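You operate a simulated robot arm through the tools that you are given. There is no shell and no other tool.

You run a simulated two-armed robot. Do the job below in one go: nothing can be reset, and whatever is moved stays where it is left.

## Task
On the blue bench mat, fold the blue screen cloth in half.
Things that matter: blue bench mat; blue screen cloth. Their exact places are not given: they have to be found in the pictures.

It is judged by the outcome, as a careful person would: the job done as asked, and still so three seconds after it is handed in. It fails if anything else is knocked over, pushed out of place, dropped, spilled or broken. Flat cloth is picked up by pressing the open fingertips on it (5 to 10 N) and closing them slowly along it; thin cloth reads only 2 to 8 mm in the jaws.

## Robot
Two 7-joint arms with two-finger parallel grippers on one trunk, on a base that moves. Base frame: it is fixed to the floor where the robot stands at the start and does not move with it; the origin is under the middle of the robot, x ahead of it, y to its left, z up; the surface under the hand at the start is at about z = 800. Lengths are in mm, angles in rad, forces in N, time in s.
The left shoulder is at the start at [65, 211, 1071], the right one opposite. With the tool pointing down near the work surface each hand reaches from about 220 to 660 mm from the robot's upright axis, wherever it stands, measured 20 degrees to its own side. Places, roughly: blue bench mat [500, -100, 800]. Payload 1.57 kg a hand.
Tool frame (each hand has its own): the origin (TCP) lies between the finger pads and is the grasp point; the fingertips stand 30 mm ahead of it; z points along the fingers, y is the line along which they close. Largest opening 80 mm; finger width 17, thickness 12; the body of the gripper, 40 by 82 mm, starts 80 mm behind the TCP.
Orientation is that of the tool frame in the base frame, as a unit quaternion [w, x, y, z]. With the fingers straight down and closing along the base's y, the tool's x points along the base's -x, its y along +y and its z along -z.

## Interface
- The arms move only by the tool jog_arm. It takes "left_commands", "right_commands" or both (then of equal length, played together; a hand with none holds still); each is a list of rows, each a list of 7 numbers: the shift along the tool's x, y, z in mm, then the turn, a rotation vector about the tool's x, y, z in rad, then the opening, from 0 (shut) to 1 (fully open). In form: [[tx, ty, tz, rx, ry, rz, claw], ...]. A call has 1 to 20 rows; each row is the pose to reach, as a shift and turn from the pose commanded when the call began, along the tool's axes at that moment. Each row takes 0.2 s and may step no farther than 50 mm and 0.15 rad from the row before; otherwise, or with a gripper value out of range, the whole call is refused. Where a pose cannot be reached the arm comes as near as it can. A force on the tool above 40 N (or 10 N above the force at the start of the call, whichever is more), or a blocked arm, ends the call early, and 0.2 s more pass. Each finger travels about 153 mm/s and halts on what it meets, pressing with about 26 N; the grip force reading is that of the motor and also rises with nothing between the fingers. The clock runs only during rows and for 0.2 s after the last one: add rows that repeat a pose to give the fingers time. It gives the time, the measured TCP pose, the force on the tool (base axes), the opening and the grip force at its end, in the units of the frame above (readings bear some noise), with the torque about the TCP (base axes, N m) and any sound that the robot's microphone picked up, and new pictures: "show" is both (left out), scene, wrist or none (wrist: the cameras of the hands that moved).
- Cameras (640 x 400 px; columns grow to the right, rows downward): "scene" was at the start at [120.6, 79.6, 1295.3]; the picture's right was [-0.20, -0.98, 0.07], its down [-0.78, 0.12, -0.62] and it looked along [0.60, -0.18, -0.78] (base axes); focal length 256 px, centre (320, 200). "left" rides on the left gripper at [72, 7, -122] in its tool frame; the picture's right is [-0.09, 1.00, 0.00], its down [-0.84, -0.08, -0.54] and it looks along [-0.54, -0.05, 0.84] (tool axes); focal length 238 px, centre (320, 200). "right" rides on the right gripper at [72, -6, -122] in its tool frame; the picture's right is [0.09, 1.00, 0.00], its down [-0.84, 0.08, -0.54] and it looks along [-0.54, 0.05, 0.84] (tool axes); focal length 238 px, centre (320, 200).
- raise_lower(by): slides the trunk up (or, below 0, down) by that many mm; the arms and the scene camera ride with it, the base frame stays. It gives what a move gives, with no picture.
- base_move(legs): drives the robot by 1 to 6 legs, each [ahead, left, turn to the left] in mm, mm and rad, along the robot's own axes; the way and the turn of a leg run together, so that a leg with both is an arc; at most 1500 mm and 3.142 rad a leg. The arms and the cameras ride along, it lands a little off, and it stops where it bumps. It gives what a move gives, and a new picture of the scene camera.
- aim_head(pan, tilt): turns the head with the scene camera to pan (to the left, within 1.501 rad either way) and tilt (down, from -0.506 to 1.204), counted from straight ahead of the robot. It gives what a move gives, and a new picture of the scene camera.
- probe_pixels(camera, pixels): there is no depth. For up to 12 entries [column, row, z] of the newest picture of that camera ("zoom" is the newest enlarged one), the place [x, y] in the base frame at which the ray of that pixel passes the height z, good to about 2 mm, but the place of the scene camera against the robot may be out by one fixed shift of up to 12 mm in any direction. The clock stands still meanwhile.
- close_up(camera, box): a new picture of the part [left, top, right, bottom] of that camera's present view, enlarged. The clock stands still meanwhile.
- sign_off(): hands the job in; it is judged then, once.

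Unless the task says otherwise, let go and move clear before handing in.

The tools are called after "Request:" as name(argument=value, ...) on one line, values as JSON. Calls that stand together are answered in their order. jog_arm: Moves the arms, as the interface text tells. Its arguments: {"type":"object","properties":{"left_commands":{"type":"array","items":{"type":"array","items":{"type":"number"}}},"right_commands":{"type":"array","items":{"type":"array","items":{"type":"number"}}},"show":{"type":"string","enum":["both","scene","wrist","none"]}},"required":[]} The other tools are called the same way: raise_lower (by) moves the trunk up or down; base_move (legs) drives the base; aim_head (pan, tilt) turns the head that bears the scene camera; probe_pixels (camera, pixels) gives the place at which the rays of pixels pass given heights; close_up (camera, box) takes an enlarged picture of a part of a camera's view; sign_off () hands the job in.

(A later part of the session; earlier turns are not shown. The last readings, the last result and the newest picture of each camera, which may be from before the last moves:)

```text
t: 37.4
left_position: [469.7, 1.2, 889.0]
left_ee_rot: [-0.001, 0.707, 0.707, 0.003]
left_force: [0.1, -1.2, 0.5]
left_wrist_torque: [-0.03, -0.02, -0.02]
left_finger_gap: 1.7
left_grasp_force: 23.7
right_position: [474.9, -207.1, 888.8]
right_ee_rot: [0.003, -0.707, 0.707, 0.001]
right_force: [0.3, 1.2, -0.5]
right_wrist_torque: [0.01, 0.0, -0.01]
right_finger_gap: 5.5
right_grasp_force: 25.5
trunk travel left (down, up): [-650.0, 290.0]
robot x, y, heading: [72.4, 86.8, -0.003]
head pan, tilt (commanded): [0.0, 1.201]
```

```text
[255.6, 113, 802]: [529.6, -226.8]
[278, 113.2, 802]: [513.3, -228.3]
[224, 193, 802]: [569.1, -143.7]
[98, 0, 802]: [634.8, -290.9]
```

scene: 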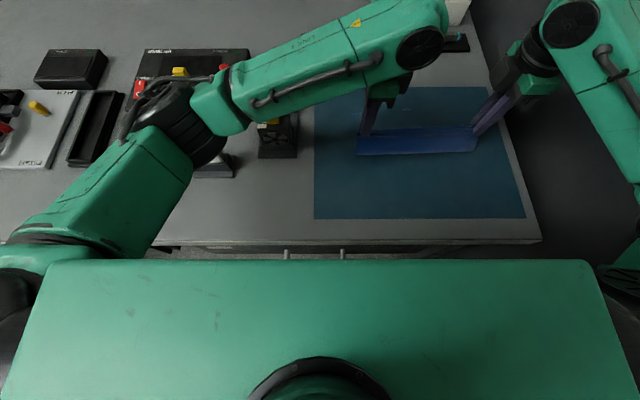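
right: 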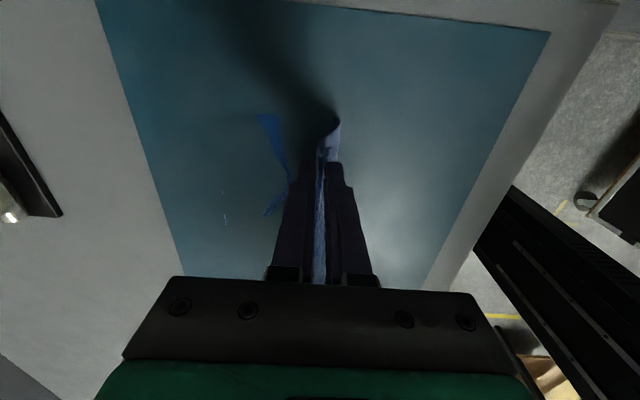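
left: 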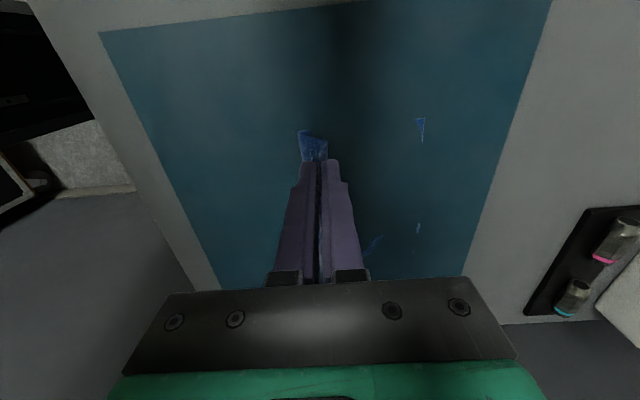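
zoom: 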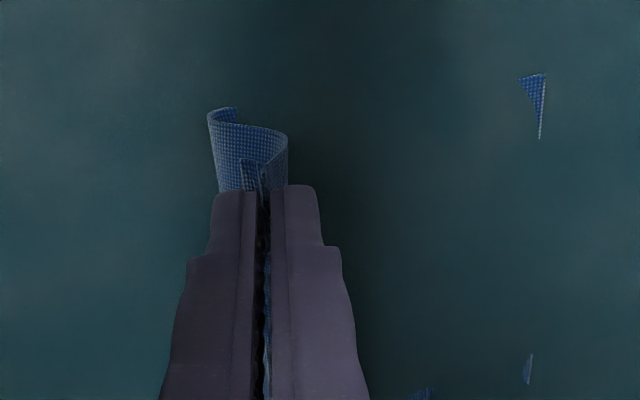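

The far-left corner is now at (563, 15), so the closing dragged the whole cloth about 8–13 mm toward the robot. The fold target moves with it to TCP x of about 539. I will complete the arc to there, ending with the fingertips a few mm above the lower layer.

Request:
jog_arm(left_commands=[[0, 9, 1, 0, 0, 0, 0], [0, 18, 4, 0, 0, 0, 0], [0, 27, 8, 0, 0, 0, 0], [0, 36, 14, 0, 0, 0, 0], [0, 45, 21, 0, 0, 0, 0], [0, 53, 29, 0, 0, 0, 0], [0, 60, 36, 0, 0, 0, 0], [0, 65, 41, 0, 0, 0, 0], [0, 69, 45, 0, 0, 0, 0], [0, 69, 45, 0, 0, 0, 0]], right_commands=[[0, -8.5, 1, 0, 0, 0, 0], [0, -17, 4, 0, 0, 0, 0], [0, -25, 8, 0, 0, 0, 0], [0, -33.5, 14, 0, 0, 0, 0], [0, -42, 21, 0, 0, 0, 0], [0, -49.5, 29, 0, 0, 0, 0], [0, -56, 36, 0, 0, 0, 0], [0, -60.5, 41, 0, 0, 0, 0], [0, -64, 45, 0, 0, 0, 0], [0, -64, 45, 0, 0, 0, 0]])

Request:
close_up(camera="scene", box=[310, 80, 530, 220])

Request:
close_up(camera="right", box=[200, 80, 400, 205])

Request:
close_up(camera="left", box=[200, 80, 440, 230])

```text
t: 39.6
left_position: [539.0, 2.4, 844.9]
left_ee_rot: [-0.001, 0.707, 0.707, 0.002]
left_force: [0.4, -0.7, 0.1]
left_wrist_torque: [-0.04, 0.0, 0.04]
left_finger_gap: 1.6
left_grasp_force: 23.7
right_position: [540.7, -206.1, 843.4]
right_ee_rot: [0.004, -0.706, 0.708, 0.001]
right_force: [0.4, 0.8, 0.1]
right_wrist_torque: [0.04, 0.01, -0.02]
right_finger_gap: 5.5
right_grasp_force: 25.6
trunk travel left (down, up): [-650.0, 290.0]
robot x, y, heading: [70.4, 88.3, -0.007]
head pan, tilt (commanded): [0.0, 1.201]
```

scene: 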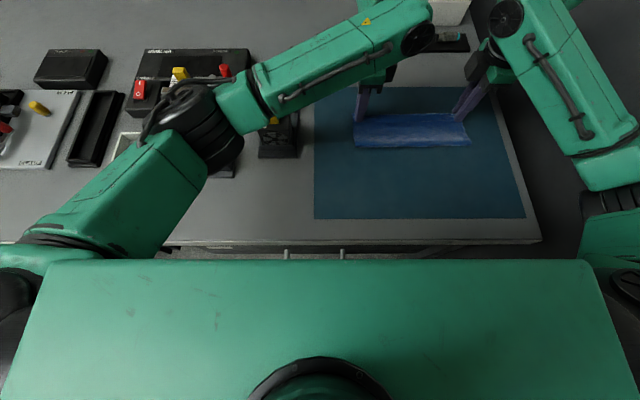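
right: 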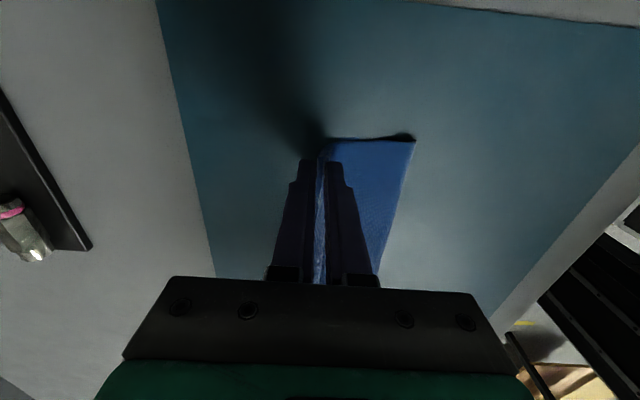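
left: 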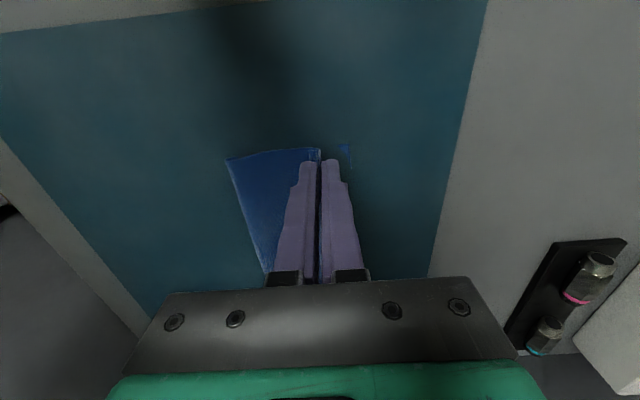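

```text
2.86 times, centred on (420, 150) of scene
```

zoom: 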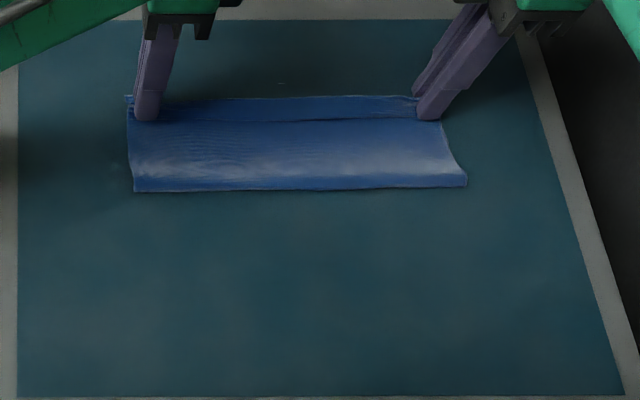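

```text
3.20 times, centred on (300, 142) of right
```

zoom: 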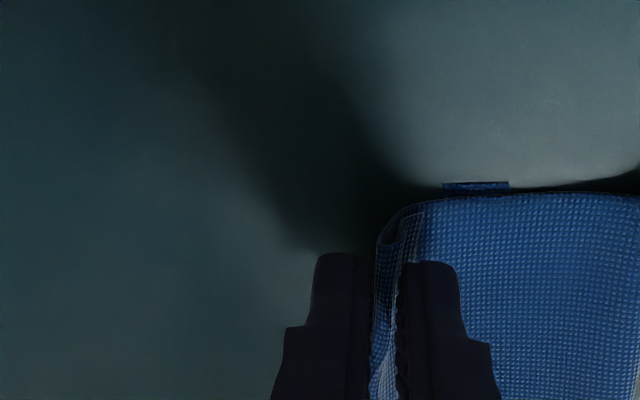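

```text
2.67 times, centred on (320, 155) of left
```

zoom: 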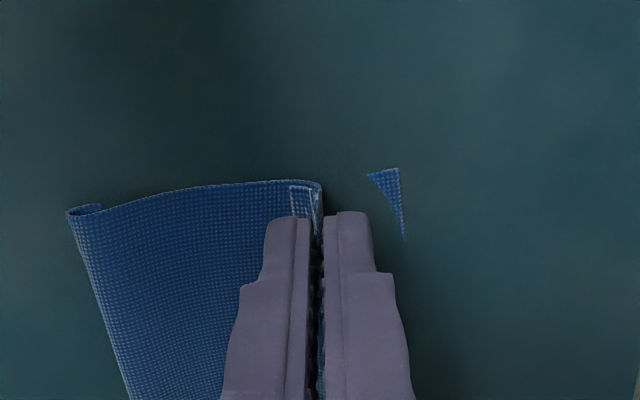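

The fold is over cleanly: the side zooms show one smooth layer running from the jaws back to the fold, with just a small hem flap at the tips, and the lower layer's far-left corner still peeking out at (400,170) in the left zoom. I will lower 8 mm, open gently and look.

Request:
jog_arm(left_commands=[[0, 0, 3, 0, 0, 0, 0], [0, 0, 6, 0, 0, 0, 0], [0, 0, 8, 0, 0, 0, 0], [0, 0, 8, 0, 0, 0, 0.03], [0, 0, 8, 0, 0, 0, 0.07], [0, 0, 8, 0, 0, 0, 0.12], [0, 0, 8, 0, 0, 0, 0.17], [0, 0, 8, 0, 0, 0, 0.22], [0, 0, 8, 0, 0, 0, 0.27], [0, 0, 8, 0, 0, 0, 0.3], [0, 0, 8, 0, 0, 0, 0.3]], right_commands=[[0, 0, 2, 0, 0, 0, 0], [0, 0, 4, 0, 0, 0, 0], [0, 0, 6, 0, 0, 0, 0], [0, 0, 6, 0, 0, 0, 0.07], [0, 0, 6, 0, 0, 0, 0.1], [0, 0, 6, 0, 0, 0, 0.13], [0, 0, 6, 0, 0, 0, 0.17], [0, 0, 6, 0, 0, 0, 0.22], [0, 0, 6, 0, 0, 0, 0.27], [0, 0, 6, 0, 0, 0, 0.3], [0, 0, 6, 0, 0, 0, 0.3]])

Request:
close_up(camera="scene", box=[310, 80, 530, 220])

Request:
close_up(camera="right", box=[200, 80, 440, 230])

Request:
close_up(camera="left", box=[200, 80, 440, 230])

```text
t: 42.0
left_position: [540.0, 1.8, 836.4]
left_ee_rot: [-0.002, 0.707, 0.707, 0.003]
left_force: [-0.1, 0.7, 0.1]
left_wrist_torque: [0.02, 0.01, 0.0]
left_finger_gap: 24.0
left_grasp_force: 0.1
right_position: [539.6, -206.3, 837.5]
right_ee_rot: [0.003, -0.706, 0.708, 0.001]
right_force: [0.1, 0.8, 0.4]
right_wrist_torque: [-0.02, -0.02, -0.03]
right_finger_gap: 23.8
right_grasp_force: 0.1
trunk travel left (down, up): [-650.0, 290.0]
robot x, y, heading: [71.6, 85.3, -0.006]
head pan, tilt (commanded): [0.0, 1.201]
```

scene: 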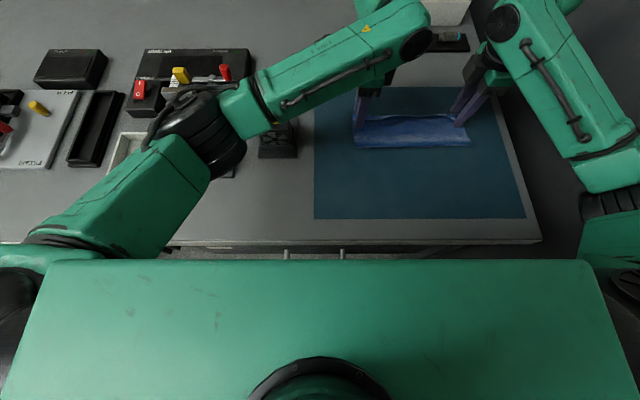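
right: 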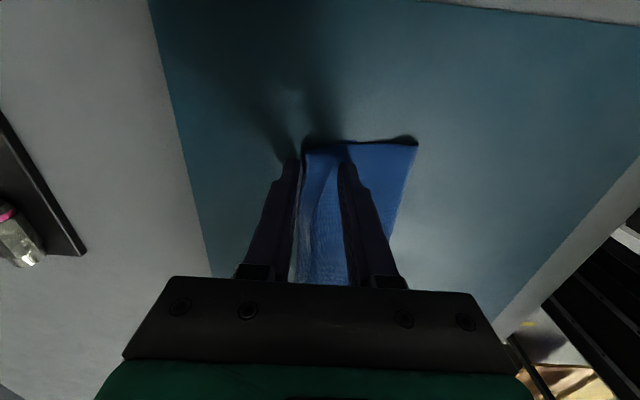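
left: 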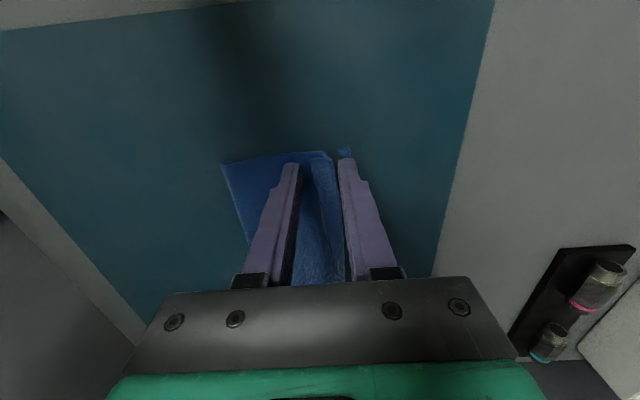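

```text
2.86 times, centred on (420, 150) of scene
```

zoom: 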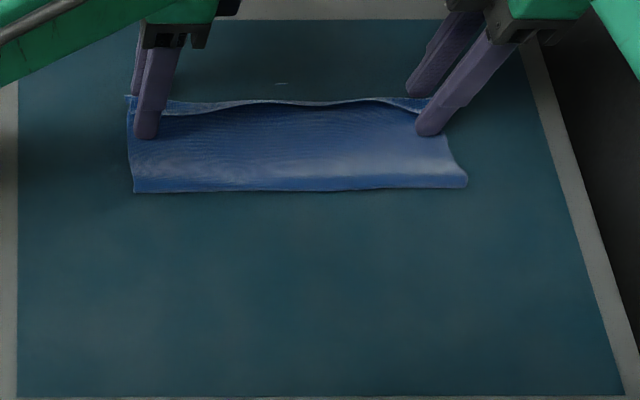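

```text
2.67 times, centred on (320, 155) of right
```

zoom: 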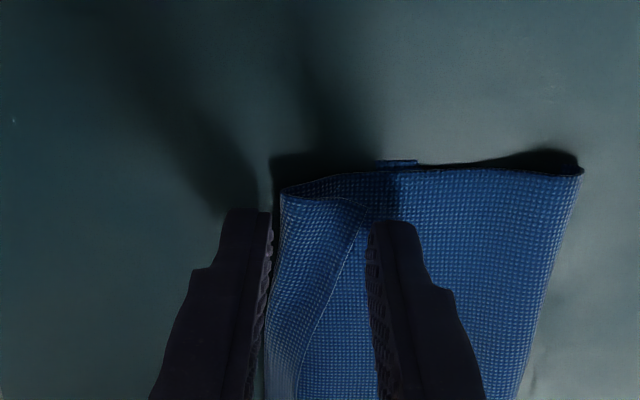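

```text
2.67 times, centred on (320, 155) of left
```

zoom: 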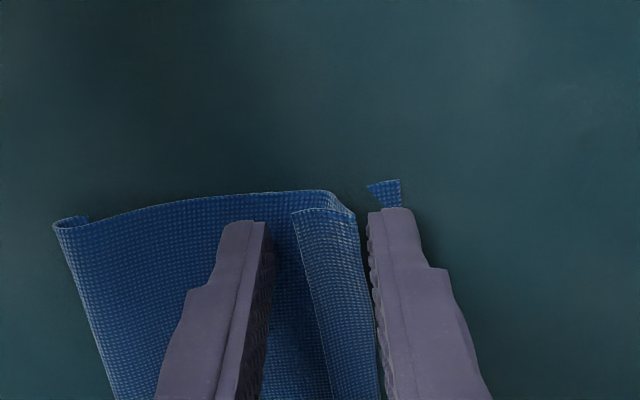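

The jaws are open and free of force. The left zoom shows the edge as a curled-back hem (293–355, 210) between the fingers. I will raise both hands straight up and see how it settles.

Request:
jog_arm(left_commands=[[0, 0, -10, 0, 0, 0, 0.3], [0, 0, -25, 0, 0, 0, 0.3], [0, 0, -45, 0, 0, 0, 0.3], [0, 0, -60, 0, 0, 0, 0.3], [0, 0, -60, 0, 0, 0, 0.3]], right_commands=[[0, 0, -10, 0, 0, 0, 0.3], [0, 0, -25, 0, 0, 0, 0.3], [0, 0, -45, 0, 0, 0, 0.3], [0, 0, -60, 0, 0, 0, 0.3], [0, 0, -60, 0, 0, 0, 0.3]])

Request:
close_up(camera="scene", box=[310, 80, 530, 220])

Request:
close_up(camera="right", box=[220, 80, 460, 230])

Request:
close_up(camera="left", box=[180, 80, 420, 230])

```text
t: 43.2
left_position: [538.5, 1.0, 896.2]
left_ee_rot: [-0.001, 0.707, 0.707, 0.003]
left_force: [0.3, 0.6, 0.1]
left_wrist_torque: [0.0, 0.01, 0.0]
left_finger_gap: 23.8
left_grasp_force: 0.1
right_position: [539.0, -205.7, 896.6]
right_ee_rot: [0.004, -0.706, 0.708, 0.001]
right_force: [0.5, 0.5, -0.6]
right_wrist_torque: [-0.02, 0.01, 0.01]
right_finger_gap: 24.0
right_grasp_force: 0.0
trunk travel left (down, up): [-650.0, 290.0]
robot x, y, heading: [70.5, 87.7, -0.006]
head pan, tilt (commanded): [0.0, 1.201]
```

scene: 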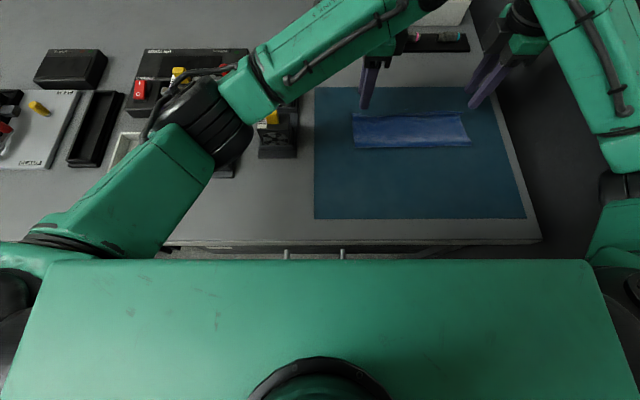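
right: 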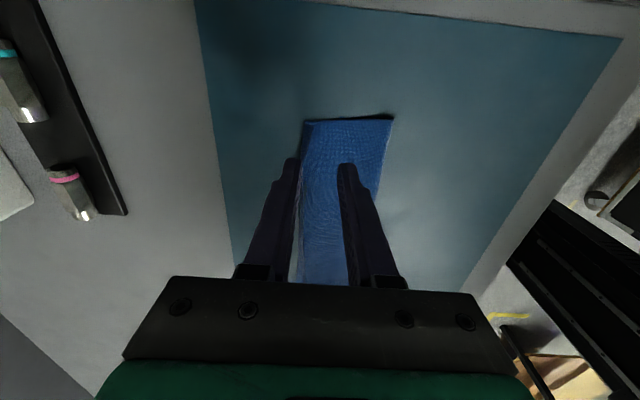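
left: 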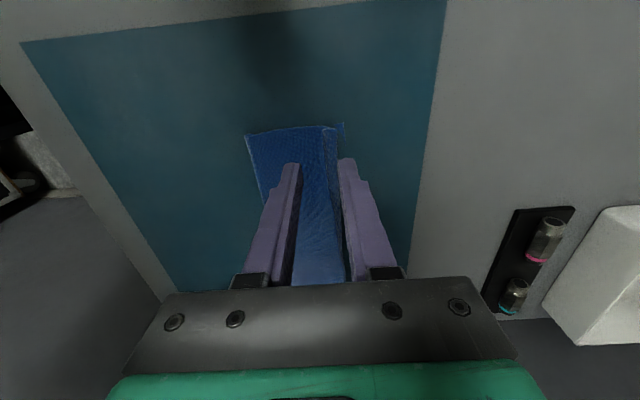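

```text
2.86 times, centred on (420, 150) of scene
```

zoom: 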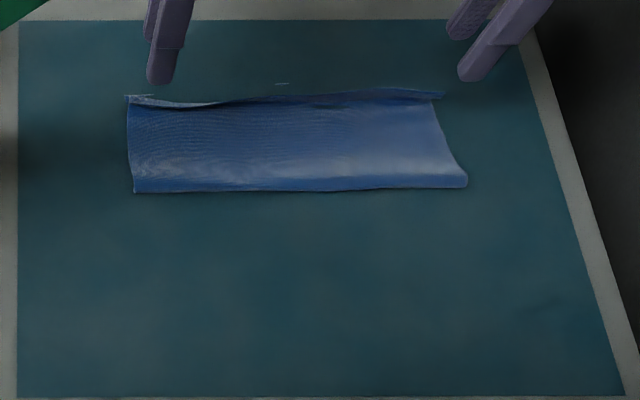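

```text
2.67 times, centred on (340, 155) of right
```

zoom: 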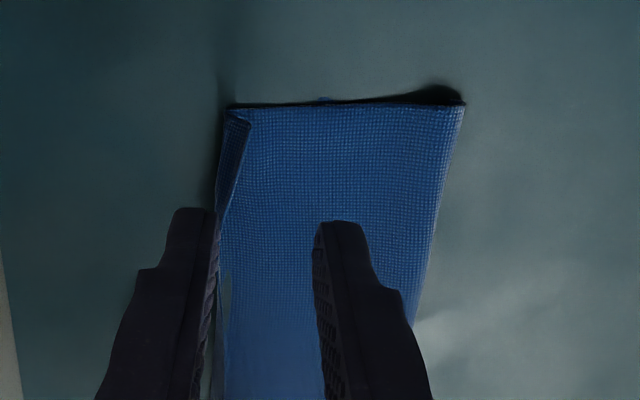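

```text
2.67 times, centred on (300, 155) of left
```

zoom: 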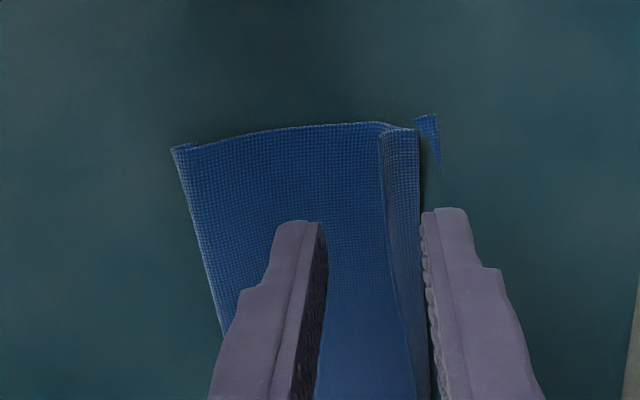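

The cloth lies folded, but a narrow turned-back hem remains along the far edge (left zoom strip at (380–420,130–400), right zoom (225–250,110–200)). I will enlarge the scene view and probe the edges to measure how much needs correcting.

Request:
close_up(camera="scene", box=[345, 100, 415, 155])

Request:
close_up(camera="scene", box=[410, 100, 480, 155])

Request:
close_up(camera="scene", box=[310, 80, 530, 220])

Request:
probe_pixels(camera="zoom", pixels=[[127, 97, 804], [135, 192, 804], [467, 187, 804], [445, 97, 804], [433, 100, 806], [210, 106, 808], [282, 84, 802], [155, 97, 802], [300, 97, 808], [20, 20, 802], [507, 18, 802], [300, 191, 804]])

```text
7.27 times, centred on (380, 128) of scene
```

zoom: 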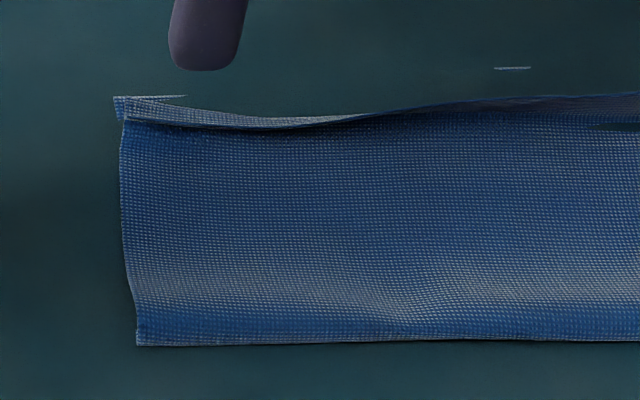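

```text
7.27 times, centred on (445, 128) of scene
```

zoom: 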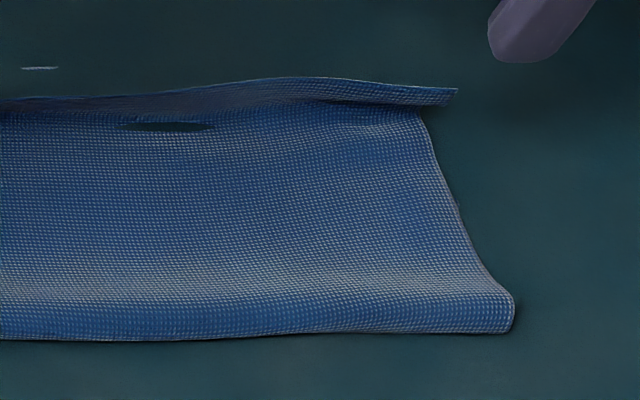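

```text
2.86 times, centred on (420, 150) of scene
```

zoom: 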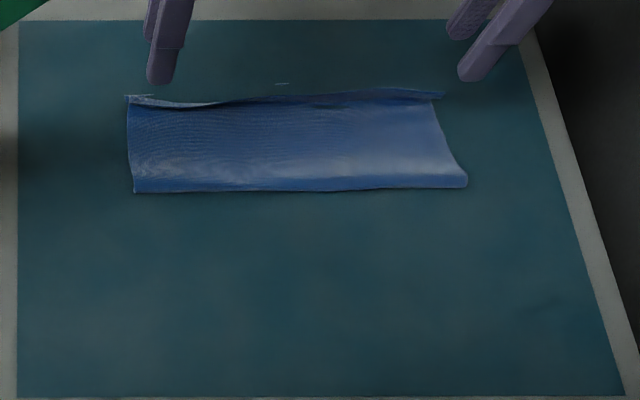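

```text
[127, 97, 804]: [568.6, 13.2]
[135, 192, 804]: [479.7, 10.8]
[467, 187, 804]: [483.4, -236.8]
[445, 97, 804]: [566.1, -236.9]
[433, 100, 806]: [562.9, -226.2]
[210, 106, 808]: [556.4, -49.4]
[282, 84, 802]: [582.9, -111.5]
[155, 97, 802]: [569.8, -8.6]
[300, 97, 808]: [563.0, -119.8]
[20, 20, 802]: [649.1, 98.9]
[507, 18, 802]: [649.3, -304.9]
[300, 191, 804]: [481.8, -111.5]
```

In scene coordinates the fold line is at x of about 482, the lower layer's far edge at 570–583 and the top layer's crest at 556–563, so a 10–20 mm hem is turned back. I will take close looks along the hem from both wrist cameras to plan flipping it forward.

Request:
close_up(camera="left", box=[290, 110, 370, 160])

Request:
close_up(camera="left", box=[280, 160, 400, 285])

Request:
close_up(camera="right", box=[280, 105, 360, 155])

Request:
close_up(camera="right", box=[260, 160, 380, 285])

```text
8.00 times, centred on (330, 135) of left
```

zoom: 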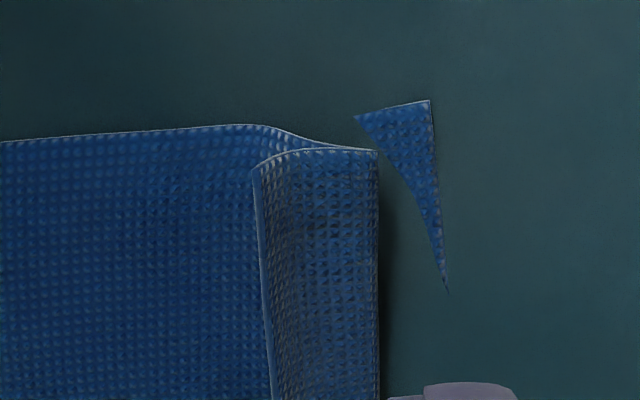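

```text
3.20 times, centred on (340, 222) of left
```

zoom: 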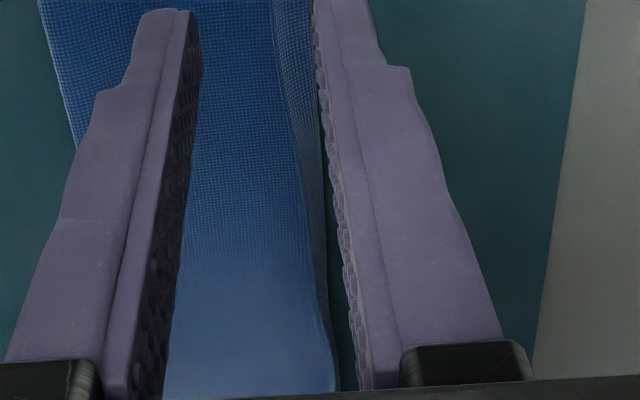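

```text
8.00 times, centred on (320, 130) of right
```

zoom: 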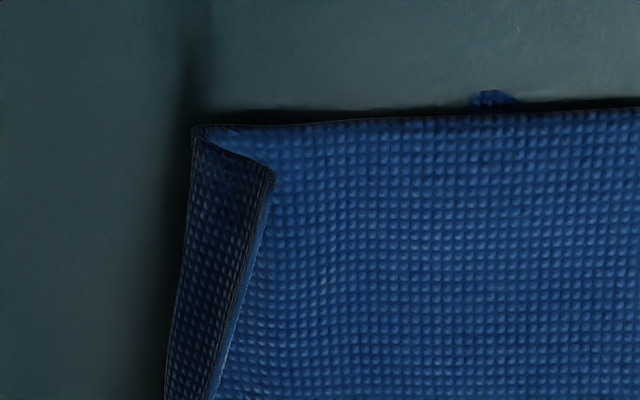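

```text
3.20 times, centred on (320, 222) of right
```

zoom: 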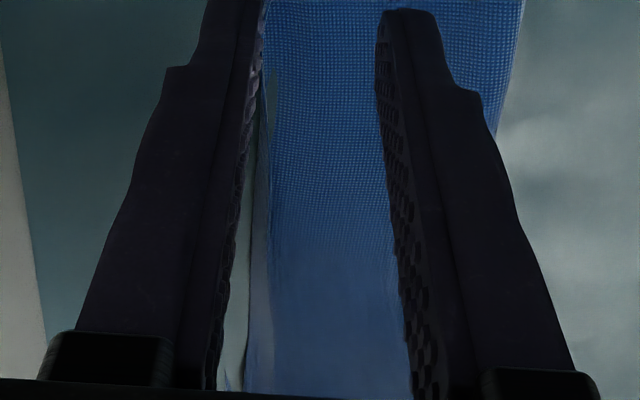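

The enlargements show a clear turned-back hem: at the left a flap about 15 mm wide (free edge zoom x 255, crest x 378), at the right about 10 mm. I will probe these points so that I can flip the hem forward with a fingertip sweep.

Request:
probe_pixels(camera="left", pixels=[[321.9, 131.25, 808], [337.25, 128.75, 806], [343.75, 122.5, 802], [327, 160, 808], [339, 160, 806], [337, 230, 808], [342, 230, 806]])

Request:
probe_pixels(camera="right", pixels=[[304.4, 121.25, 806], [314, 126.9, 808], [302, 150, 806], [307, 155, 808], [391, 118, 806], [300, 230, 806]])

```text
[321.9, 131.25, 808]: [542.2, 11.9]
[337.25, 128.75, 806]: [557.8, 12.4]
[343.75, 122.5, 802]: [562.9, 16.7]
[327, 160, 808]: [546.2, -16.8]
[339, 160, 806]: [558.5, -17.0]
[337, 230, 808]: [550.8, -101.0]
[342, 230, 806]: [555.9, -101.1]
```

```text
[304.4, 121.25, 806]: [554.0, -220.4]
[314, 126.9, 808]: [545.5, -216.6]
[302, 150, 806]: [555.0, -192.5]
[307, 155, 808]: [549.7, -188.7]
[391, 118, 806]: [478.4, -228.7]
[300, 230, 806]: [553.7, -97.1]
```

In arm coordinates the crest is at x ≈ 555–558 and the flap's free edge at 542–551. I will close the fingers and come down just behind the flap edge (x ≈ 520) at both ends, feeling for light contact on the top layer.

Request:
jog_arm(left_commands=[[2, -9, 0, 0, 0, 0, 0.15], [5, -18, 10, 0, 0, 0, 0], [5, -18, 25, 0, 0, 0, 0], [5, -18, 40, 0, 0, 0, 0], [5, -18, 52, 0, 0, 0, 0], [5, -18, 58, 0, 0, 0, 0], [5, -18, 58, 0, 0, 0, 0]], right_commands=[[2, 9, 0, 0, 0, 0, 0.15], [5, 17, 10, 0, 0, 0, 0], [5, 17, 25, 0, 0, 0, 0], [5, 17, 40, 0, 0, 0, 0], [5, 17, 52, 0, 0, 0, 0], [5, 17, 58, 0, 0, 0, 0], [5, 17, 58, 0, 0, 0, 0]], show="wrist")

Request:
close_up(camera="left", box=[260, 90, 420, 190])

Request:
close_up(camera="right", box=[220, 90, 380, 190])

```text
t: 44.8
left_position: [520.9, 7.5, 838.0]
left_ee_rot: [-0.001, 0.706, 0.708, 0.003]
left_force: [-0.6, -0.3, 0.0]
left_wrist_torque: [-0.03, 0.02, -0.05]
left_finger_gap: 0.1
left_grasp_force: 21.3
right_position: [523.5, -211.7, 839.8]
right_ee_rot: [0.003, -0.706, 0.708, 0.001]
right_force: [-0.8, -0.3, -0.6]
right_wrist_torque: [0.05, 0.01, -0.02]
right_finger_gap: 0.0
right_grasp_force: 22.2
trunk travel left (down, up): [-650.0, 290.0]
robot x, y, heading: [68.0, 84.1, -0.007]
head pan, tilt (commanded): [0.0, 1.201]
```

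right: 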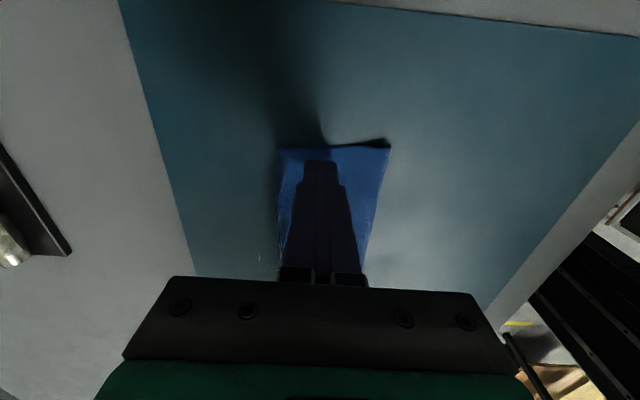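
left: 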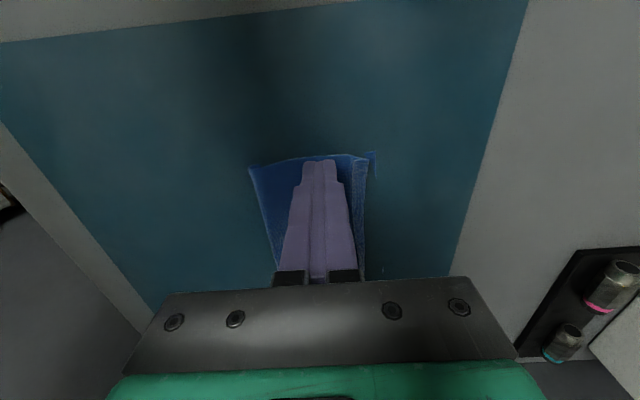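

```text
4.00 times, centred on (340, 140) of left
```

zoom: 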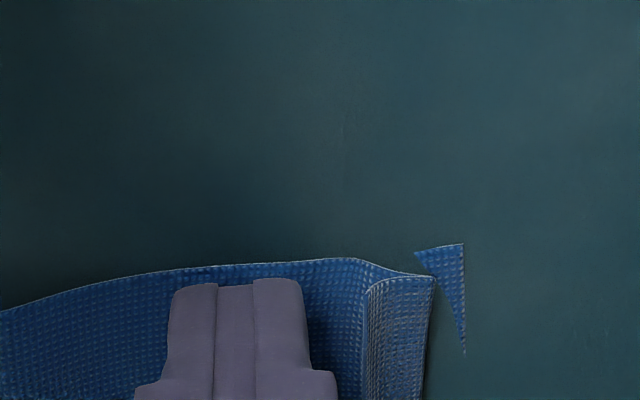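

```text
4.00 times, centred on (300, 140) of right
```

zoom: 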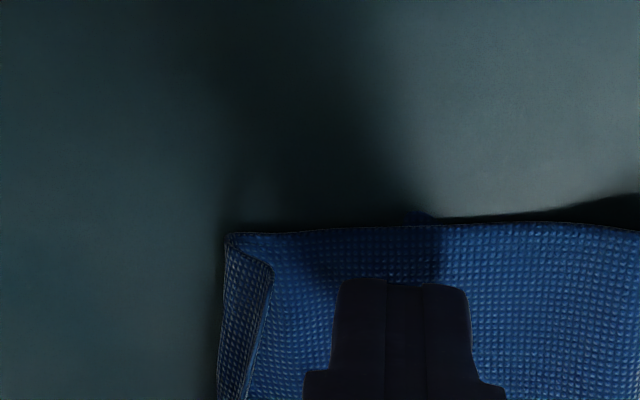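

The closed fingertips stand right behind the flap edges (left zoom flap at (365–430,280–400), right zoom flap at (225–270,235–400)). I will lower in small steps to light contact.

Request:
jog_arm(left_commands=[[0, 0, 1.5, 0, 0, 0, 0], [0, 0, 3, 0, 0, 0, 0], [0, 0, 4, 0, 0, 0, 0], [0, 0, 4, 0, 0, 0, 0]], right_commands=[[0, 0, 1.5, 0, 0, 0, 0], [0, 0, 3, 0, 0, 0, 0], [0, 0, 5, 0, 0, 0, 0], [0, 0, 5, 0, 0, 0, 0]], show="none")

```text
t: 45.8
left_position: [520.3, 7.2, 833.3]
left_ee_rot: [-0.001, 0.708, 0.707, 0.003]
left_force: [-0.9, 0.0, 1.1]
left_wrist_torque: [0.01, -0.01, 0.03]
left_finger_gap: 0.0
left_grasp_force: 20.8
right_position: [522.6, -210.7, 834.2]
right_ee_rot: [0.004, -0.706, 0.708, 0.001]
right_force: [-0.4, 0.3, 0.2]
right_wrist_torque: [0.03, 0.0, 0.0]
right_finger_gap: 0.0
right_grasp_force: 20.9
trunk travel left (down, up): [-650.0, 290.0]
robot x, y, heading: [74.6, 89.6, -0.005]
head pan, tilt (commanded): [0.0, 1.201]
```

The left touches at about 1 N and the right is almost touching. Now a slow forward sweep of about 32 mm with both hands to push the flap up and over.

Request:
jog_arm(left_commands=[[0, 4, 0, 0, 0, 0, 0], [0, 8, 0, 0, 0, 0, 0], [0, 12, 0, 0, 0, 0, 0], [0, 16, 0, 0, 0, 0, 0], [0, 20, 0, 0, 0, 0, 0], [0, 24, 0, 0, 0, 0, 0], [0, 24, 0, 0, 0, 0, 0]], right_commands=[[0, -4, 0.3, 0, 0, 0, 0], [0, -8, 0.3, 0, 0, 0, 0], [0, -12, 0.3, 0, 0, 0, 0], [0, -16, 0.3, 0, 0, 0, 0], [0, -20, 0.3, 0, 0, 0, 0], [0, -24, 0.3, 0, 0, 0, 0], [0, -24, 0.3, 0, 0, 0, 0]], show="wrist")

Request:
close_up(camera="left", box=[240, 90, 400, 190])

Request:
close_up(camera="right", box=[240, 90, 400, 190])

```text
t: 47.4
left_position: [545.7, 7.5, 834.0]
left_ee_rot: [-0.002, 0.707, 0.707, 0.002]
left_force: [-0.2, -0.9, -0.3]
left_wrist_torque: [0.01, -0.02, 0.02]
left_finger_gap: 0.0
left_grasp_force: 21.3
right_position: [547.8, -210.3, 833.4]
right_ee_rot: [0.004, -0.707, 0.708, 0.001]
right_force: [-0.5, -0.7, -0.5]
right_wrist_torque: [0.02, -0.01, -0.02]
right_finger_gap: 0.0
right_grasp_force: 21.0
trunk travel left (down, up): [-650.0, 290.0]
robot x, y, heading: [70.1, 84.8, -0.001]
head pan, tilt (commanded): [0.0, 1.201]
```

right: 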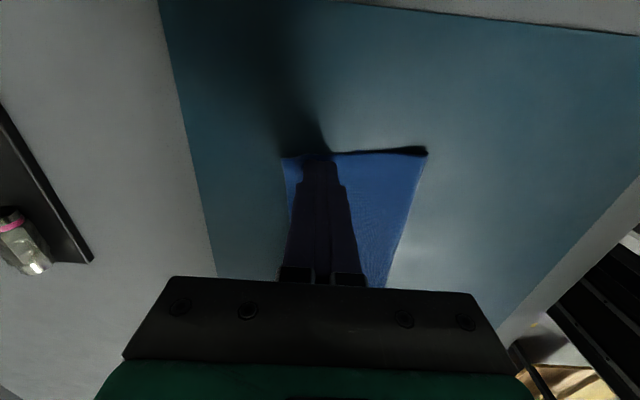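
left: 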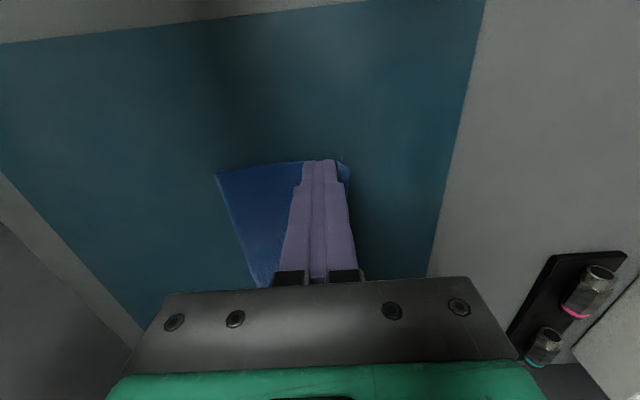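

```text
4.00 times, centred on (320, 140) of left
```

zoom: 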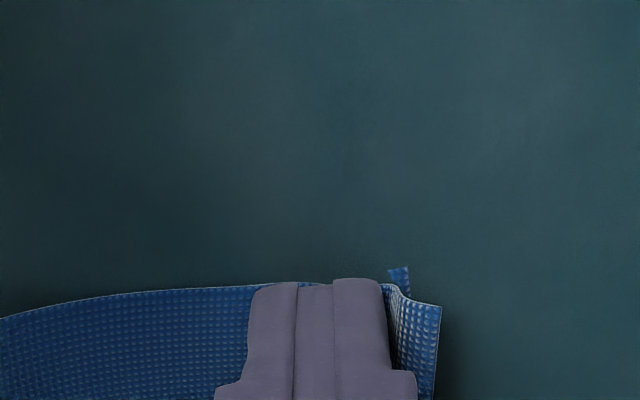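

```text
4.00 times, centred on (320, 140) of right
```

zoom: 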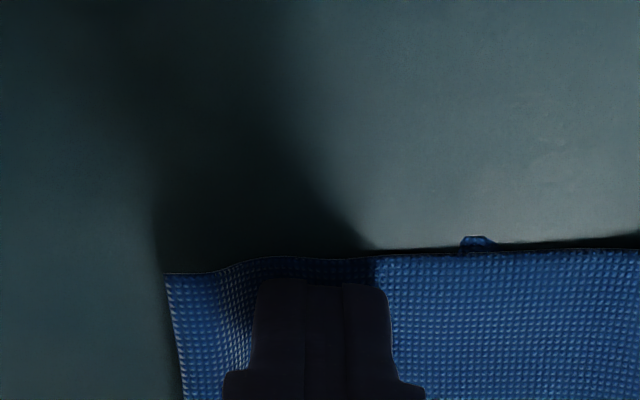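

The sweep worked: both zooms now show the edge lying forward of the fingers (left (440,305), right (165,272)). I will lift both hands straight up and check the whole far edge.

Request:
jog_arm(left_commands=[[0, 0, -6, 0, 0, 0, 0], [0, 0, -15, 0, 0, 0, 0], [0, 0, -35, 0, 0, 0, 0], [0, 0, -60, 0, 0, 0, 0], [0, 0, -60, 0, 0, 0, 0]], right_commands=[[0, 0, -6, 0, 0, 0, 0], [0, 0, -15, 0, 0, 0, 0], [0, 0, -35, 0, 0, 0, 0], [0, 0, -60, 0, 0, 0, 0], [0, 0, -60, 0, 0, 0, 0]])

Request:
close_up(camera="left", box=[220, 80, 460, 230])

Request:
close_up(camera="right", box=[200, 80, 440, 230])

Request:
close_up(camera="scene", box=[345, 95, 475, 155])

```text
t: 48.6
left_position: [543.7, 7.5, 895.3]
left_ee_rot: [-0.002, 0.707, 0.707, 0.003]
left_force: [-0.7, -0.3, 0.2]
left_wrist_torque: [0.02, 0.02, 0.0]
left_finger_gap: 0.0
left_grasp_force: 21.9
right_position: [546.0, -211.5, 894.1]
right_ee_rot: [0.004, -0.707, 0.708, 0.001]
right_force: [0.0, -0.3, 0.8]
right_wrist_torque: [0.02, 0.01, 0.0]
right_finger_gap: 0.0
right_grasp_force: 21.3
trunk travel left (down, up): [-650.0, 290.0]
robot x, y, heading: [71.4, 90.5, -0.005]
head pan, tilt (commanded): [0.0, 1.201]
```

scene: 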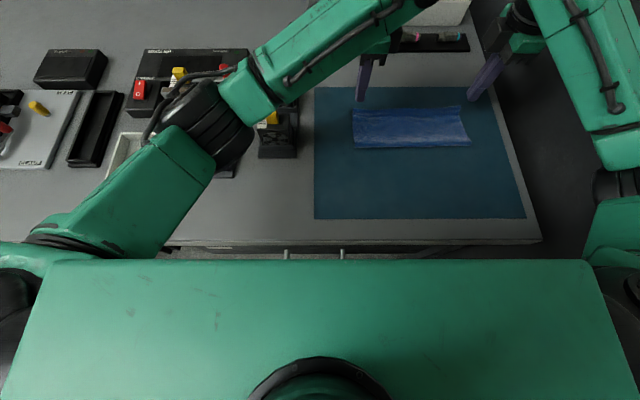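
right: 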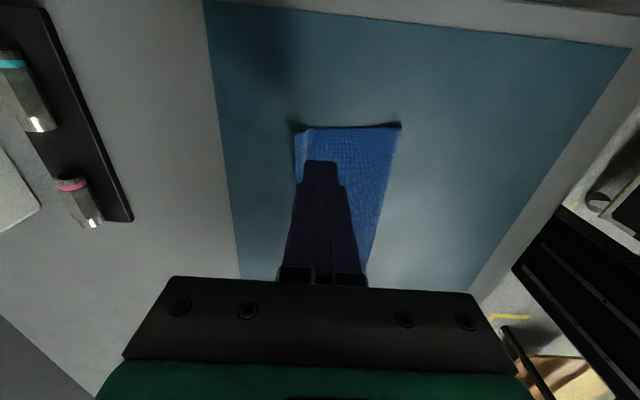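
left: 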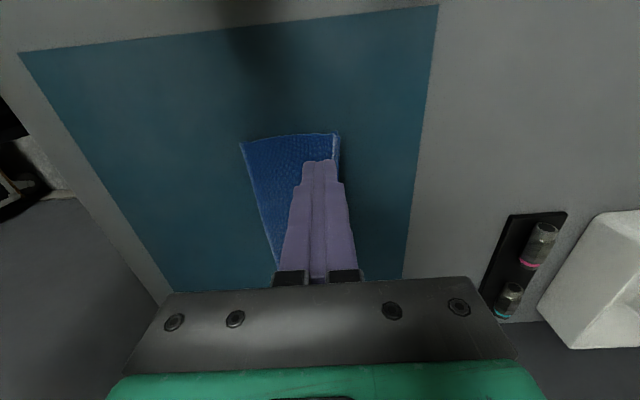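

```text
2.67 times, centred on (340, 155) of left
```

zoom: 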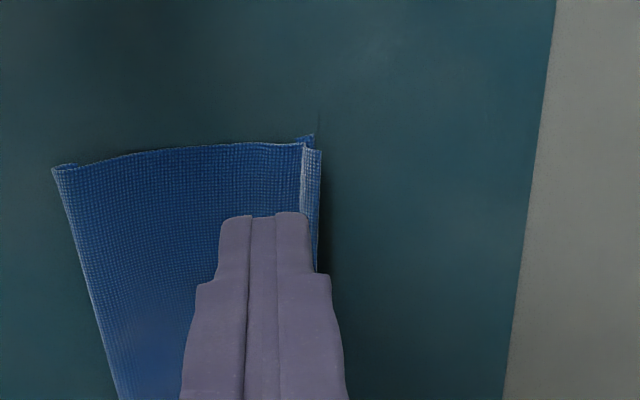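

```text
2.67 times, centred on (320, 155) of right
```

zoom: 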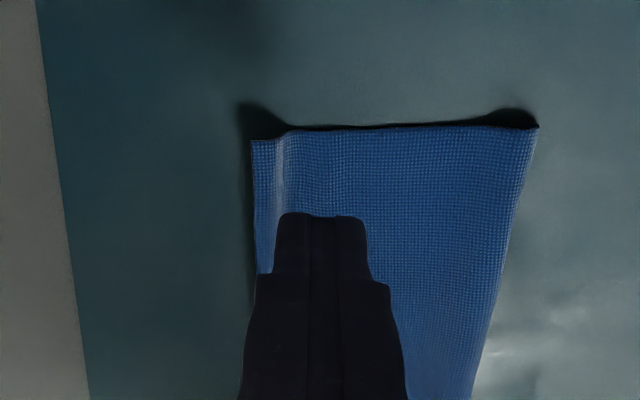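

```text
4.92 times, centred on (410, 125) of scene
```

zoom: 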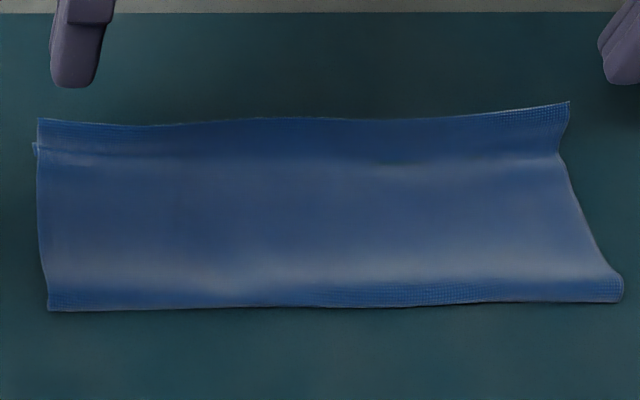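

The hem is now fully turned out along the whole far edge: the scene zoom shows a clean two-layer strip with the near edge lying on the far edge. I will raise the hands well clear and measure the alignment.

Request:
jog_arm(left_commands=[[0, -10, -20, 0, 0, 0, 0], [0, -20, -40, 0, 0, 0, 0], [0, -30, -60, 0, 0, 0, 0], [0, -40, -80, 0, 0, 0, 0], [0, -40, -80, 0, 0, 0, 0]], right_commands=[[0, 10, -20, 0, 0, 0, 0], [0, 20, -40, 0, 0, 0, 0], [0, 30, -60, 0, 0, 0, 0], [0, 40, -80, 0, 0, 0, 0], [0, 40, -80, 0, 0, 0, 0]])

Request:
close_up(camera="left", box=[280, 80, 440, 180])

Request:
close_up(camera="right", box=[200, 80, 360, 180])

Request:
close_up(camera="scene", box=[340, 90, 480, 160])

```text
t: 49.8
left_position: [505.9, 6.7, 972.4]
left_ee_rot: [-0.001, 0.707, 0.708, 0.003]
left_force: [0.7, -0.3, -0.3]
left_wrist_torque: [-0.02, -0.02, -0.01]
left_finger_gap: 0.3
left_grasp_force: 21.3
right_position: [506.9, -212.9, 972.6]
right_ee_rot: [0.004, -0.706, 0.708, 0.001]
right_force: [0.0, 0.2, 0.0]
right_wrist_torque: [0.0, 0.02, -0.01]
right_finger_gap: 0.0
right_grasp_force: 21.7
trunk travel left (down, up): [-650.0, 290.0]
robot x, y, heading: [69.5, 86.8, -0.007]
head pan, tilt (commanded): [0.0, 1.201]
```

scene: 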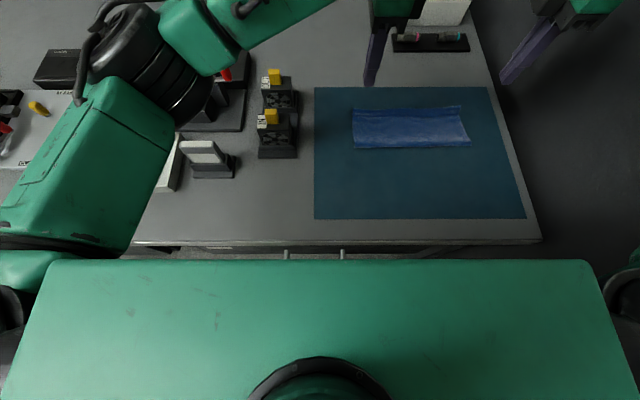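
right: 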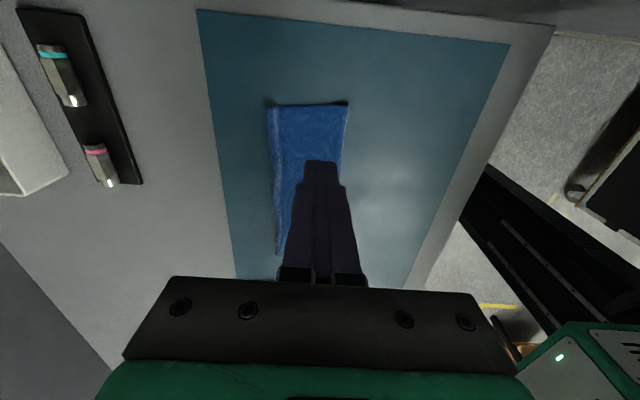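
left: 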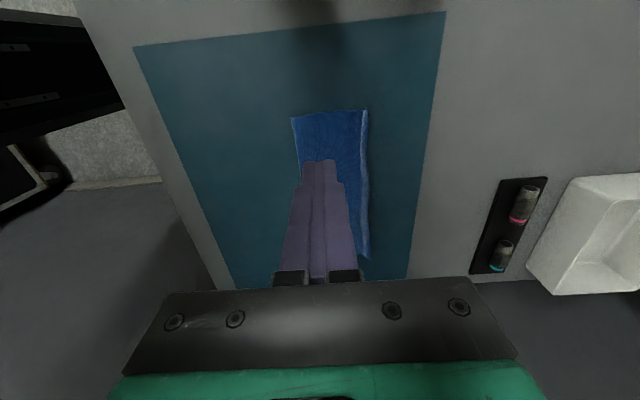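

```text
4.00 times, centred on (360, 130) of left
```

zoom: 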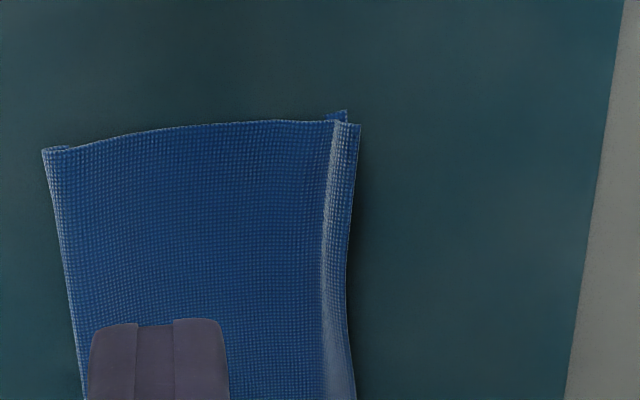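

```text
4.00 times, centred on (280, 130) of right
```

zoom: 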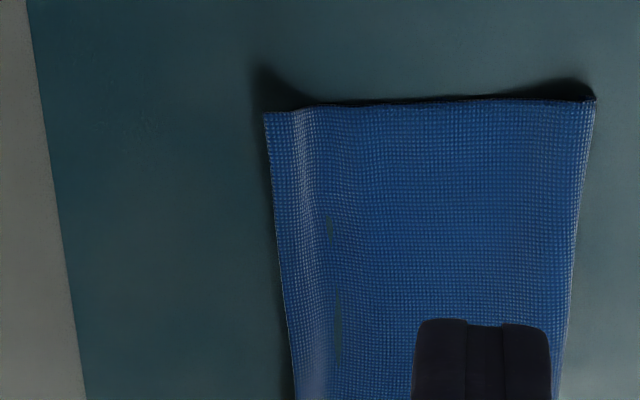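

```text
4.57 times, centred on (410, 125) of scene
```

zoom: 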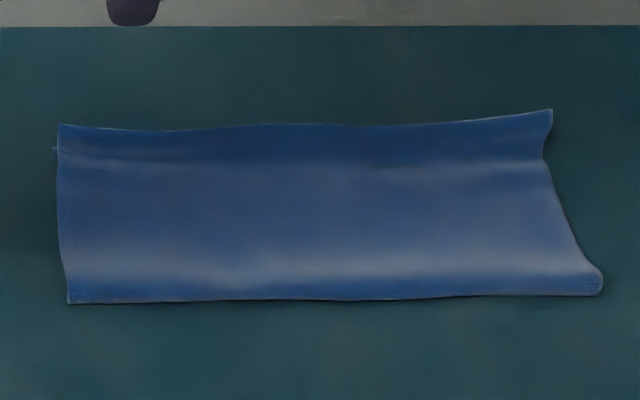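

The strip lies flat and squared with the mat: its right side runs parallel to the mat's side, and at the left the top corner (zoom (360,123)) sits only slightly past the lower corner (346,110). I will probe the edges for a numeric check.

Request:
probe_pixels(camera="left", pixels=[[370, 110.75, 805], [366.5, 107.5, 801], [290.5, 117.5, 810], [290.5, 117.5, 802], [364, 255, 805], [445, 12, 802], [408, 278, 802]])

Request:
probe_pixels(camera="right", pixels=[[266.25, 108.75, 805], [272.5, 175, 805], [276, 250, 805], [348.5, 104.5, 810], [348.5, 104.5, 802], [198, 8, 802], [510, 43, 802]])

```text
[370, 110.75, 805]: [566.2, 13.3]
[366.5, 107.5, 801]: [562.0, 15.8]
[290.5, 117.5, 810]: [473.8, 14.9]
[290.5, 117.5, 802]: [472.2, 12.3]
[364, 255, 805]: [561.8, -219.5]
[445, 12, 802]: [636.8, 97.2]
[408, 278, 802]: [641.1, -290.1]
```

```text
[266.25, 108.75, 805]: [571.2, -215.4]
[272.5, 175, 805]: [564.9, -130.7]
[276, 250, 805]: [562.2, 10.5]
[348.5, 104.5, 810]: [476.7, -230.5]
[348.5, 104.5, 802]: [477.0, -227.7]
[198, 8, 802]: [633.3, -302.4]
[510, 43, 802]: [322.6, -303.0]
```

The edges line up to within about 5 mm: top edge at x 566/565/571 against the lower edge at about 562–570, with the fold at x ≈ 472–477, all on the mat. Before handing in I will glance over the rest of the bench to confirm that nothing was disturbed.

Request:
aim_head(pan=-0.2, tilt=0.9)

Request:
close_up(camera="scene", box=[260, 80, 500, 230])

```text
t: 50.6
left_position: [505.4, 6.3, 973.3]
left_ee_rot: [-0.001, 0.707, 0.707, 0.002]
left_force: [0.2, 0.3, 0.3]
left_wrist_torque: [-0.05, 0.04, -0.01]
left_finger_gap: 0.0
left_grasp_force: 21.3
right_position: [506.0, -212.1, 974.6]
right_ee_rot: [0.004, -0.707, 0.707, 0.001]
right_force: [0.8, -0.3, -0.5]
right_wrist_torque: [-0.01, -0.03, 0.01]
right_finger_gap: 0.3
right_grasp_force: 21.6
trunk travel left (down, up): [-650.0, 290.0]
robot x, y, heading: [71.4, 86.6, -0.004]
head pan, tilt (commanded): [-0.201, 0.901]
```

scene: 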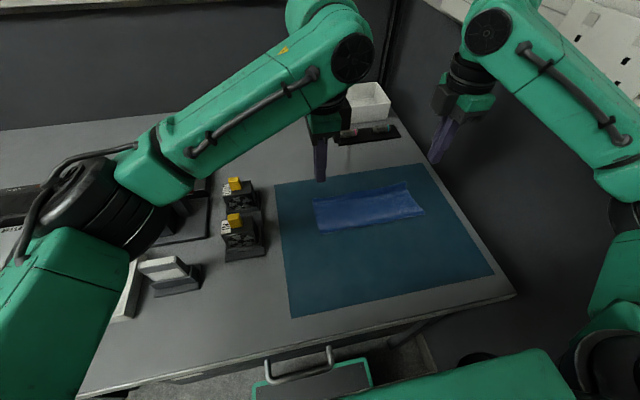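

```text
2.67 times, centred on (380, 155) of scene
```

zoom: 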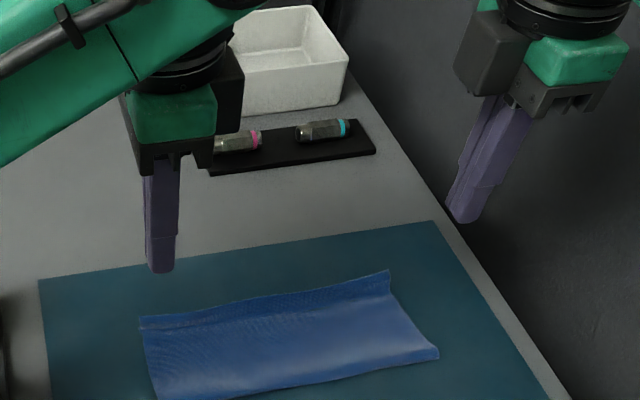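

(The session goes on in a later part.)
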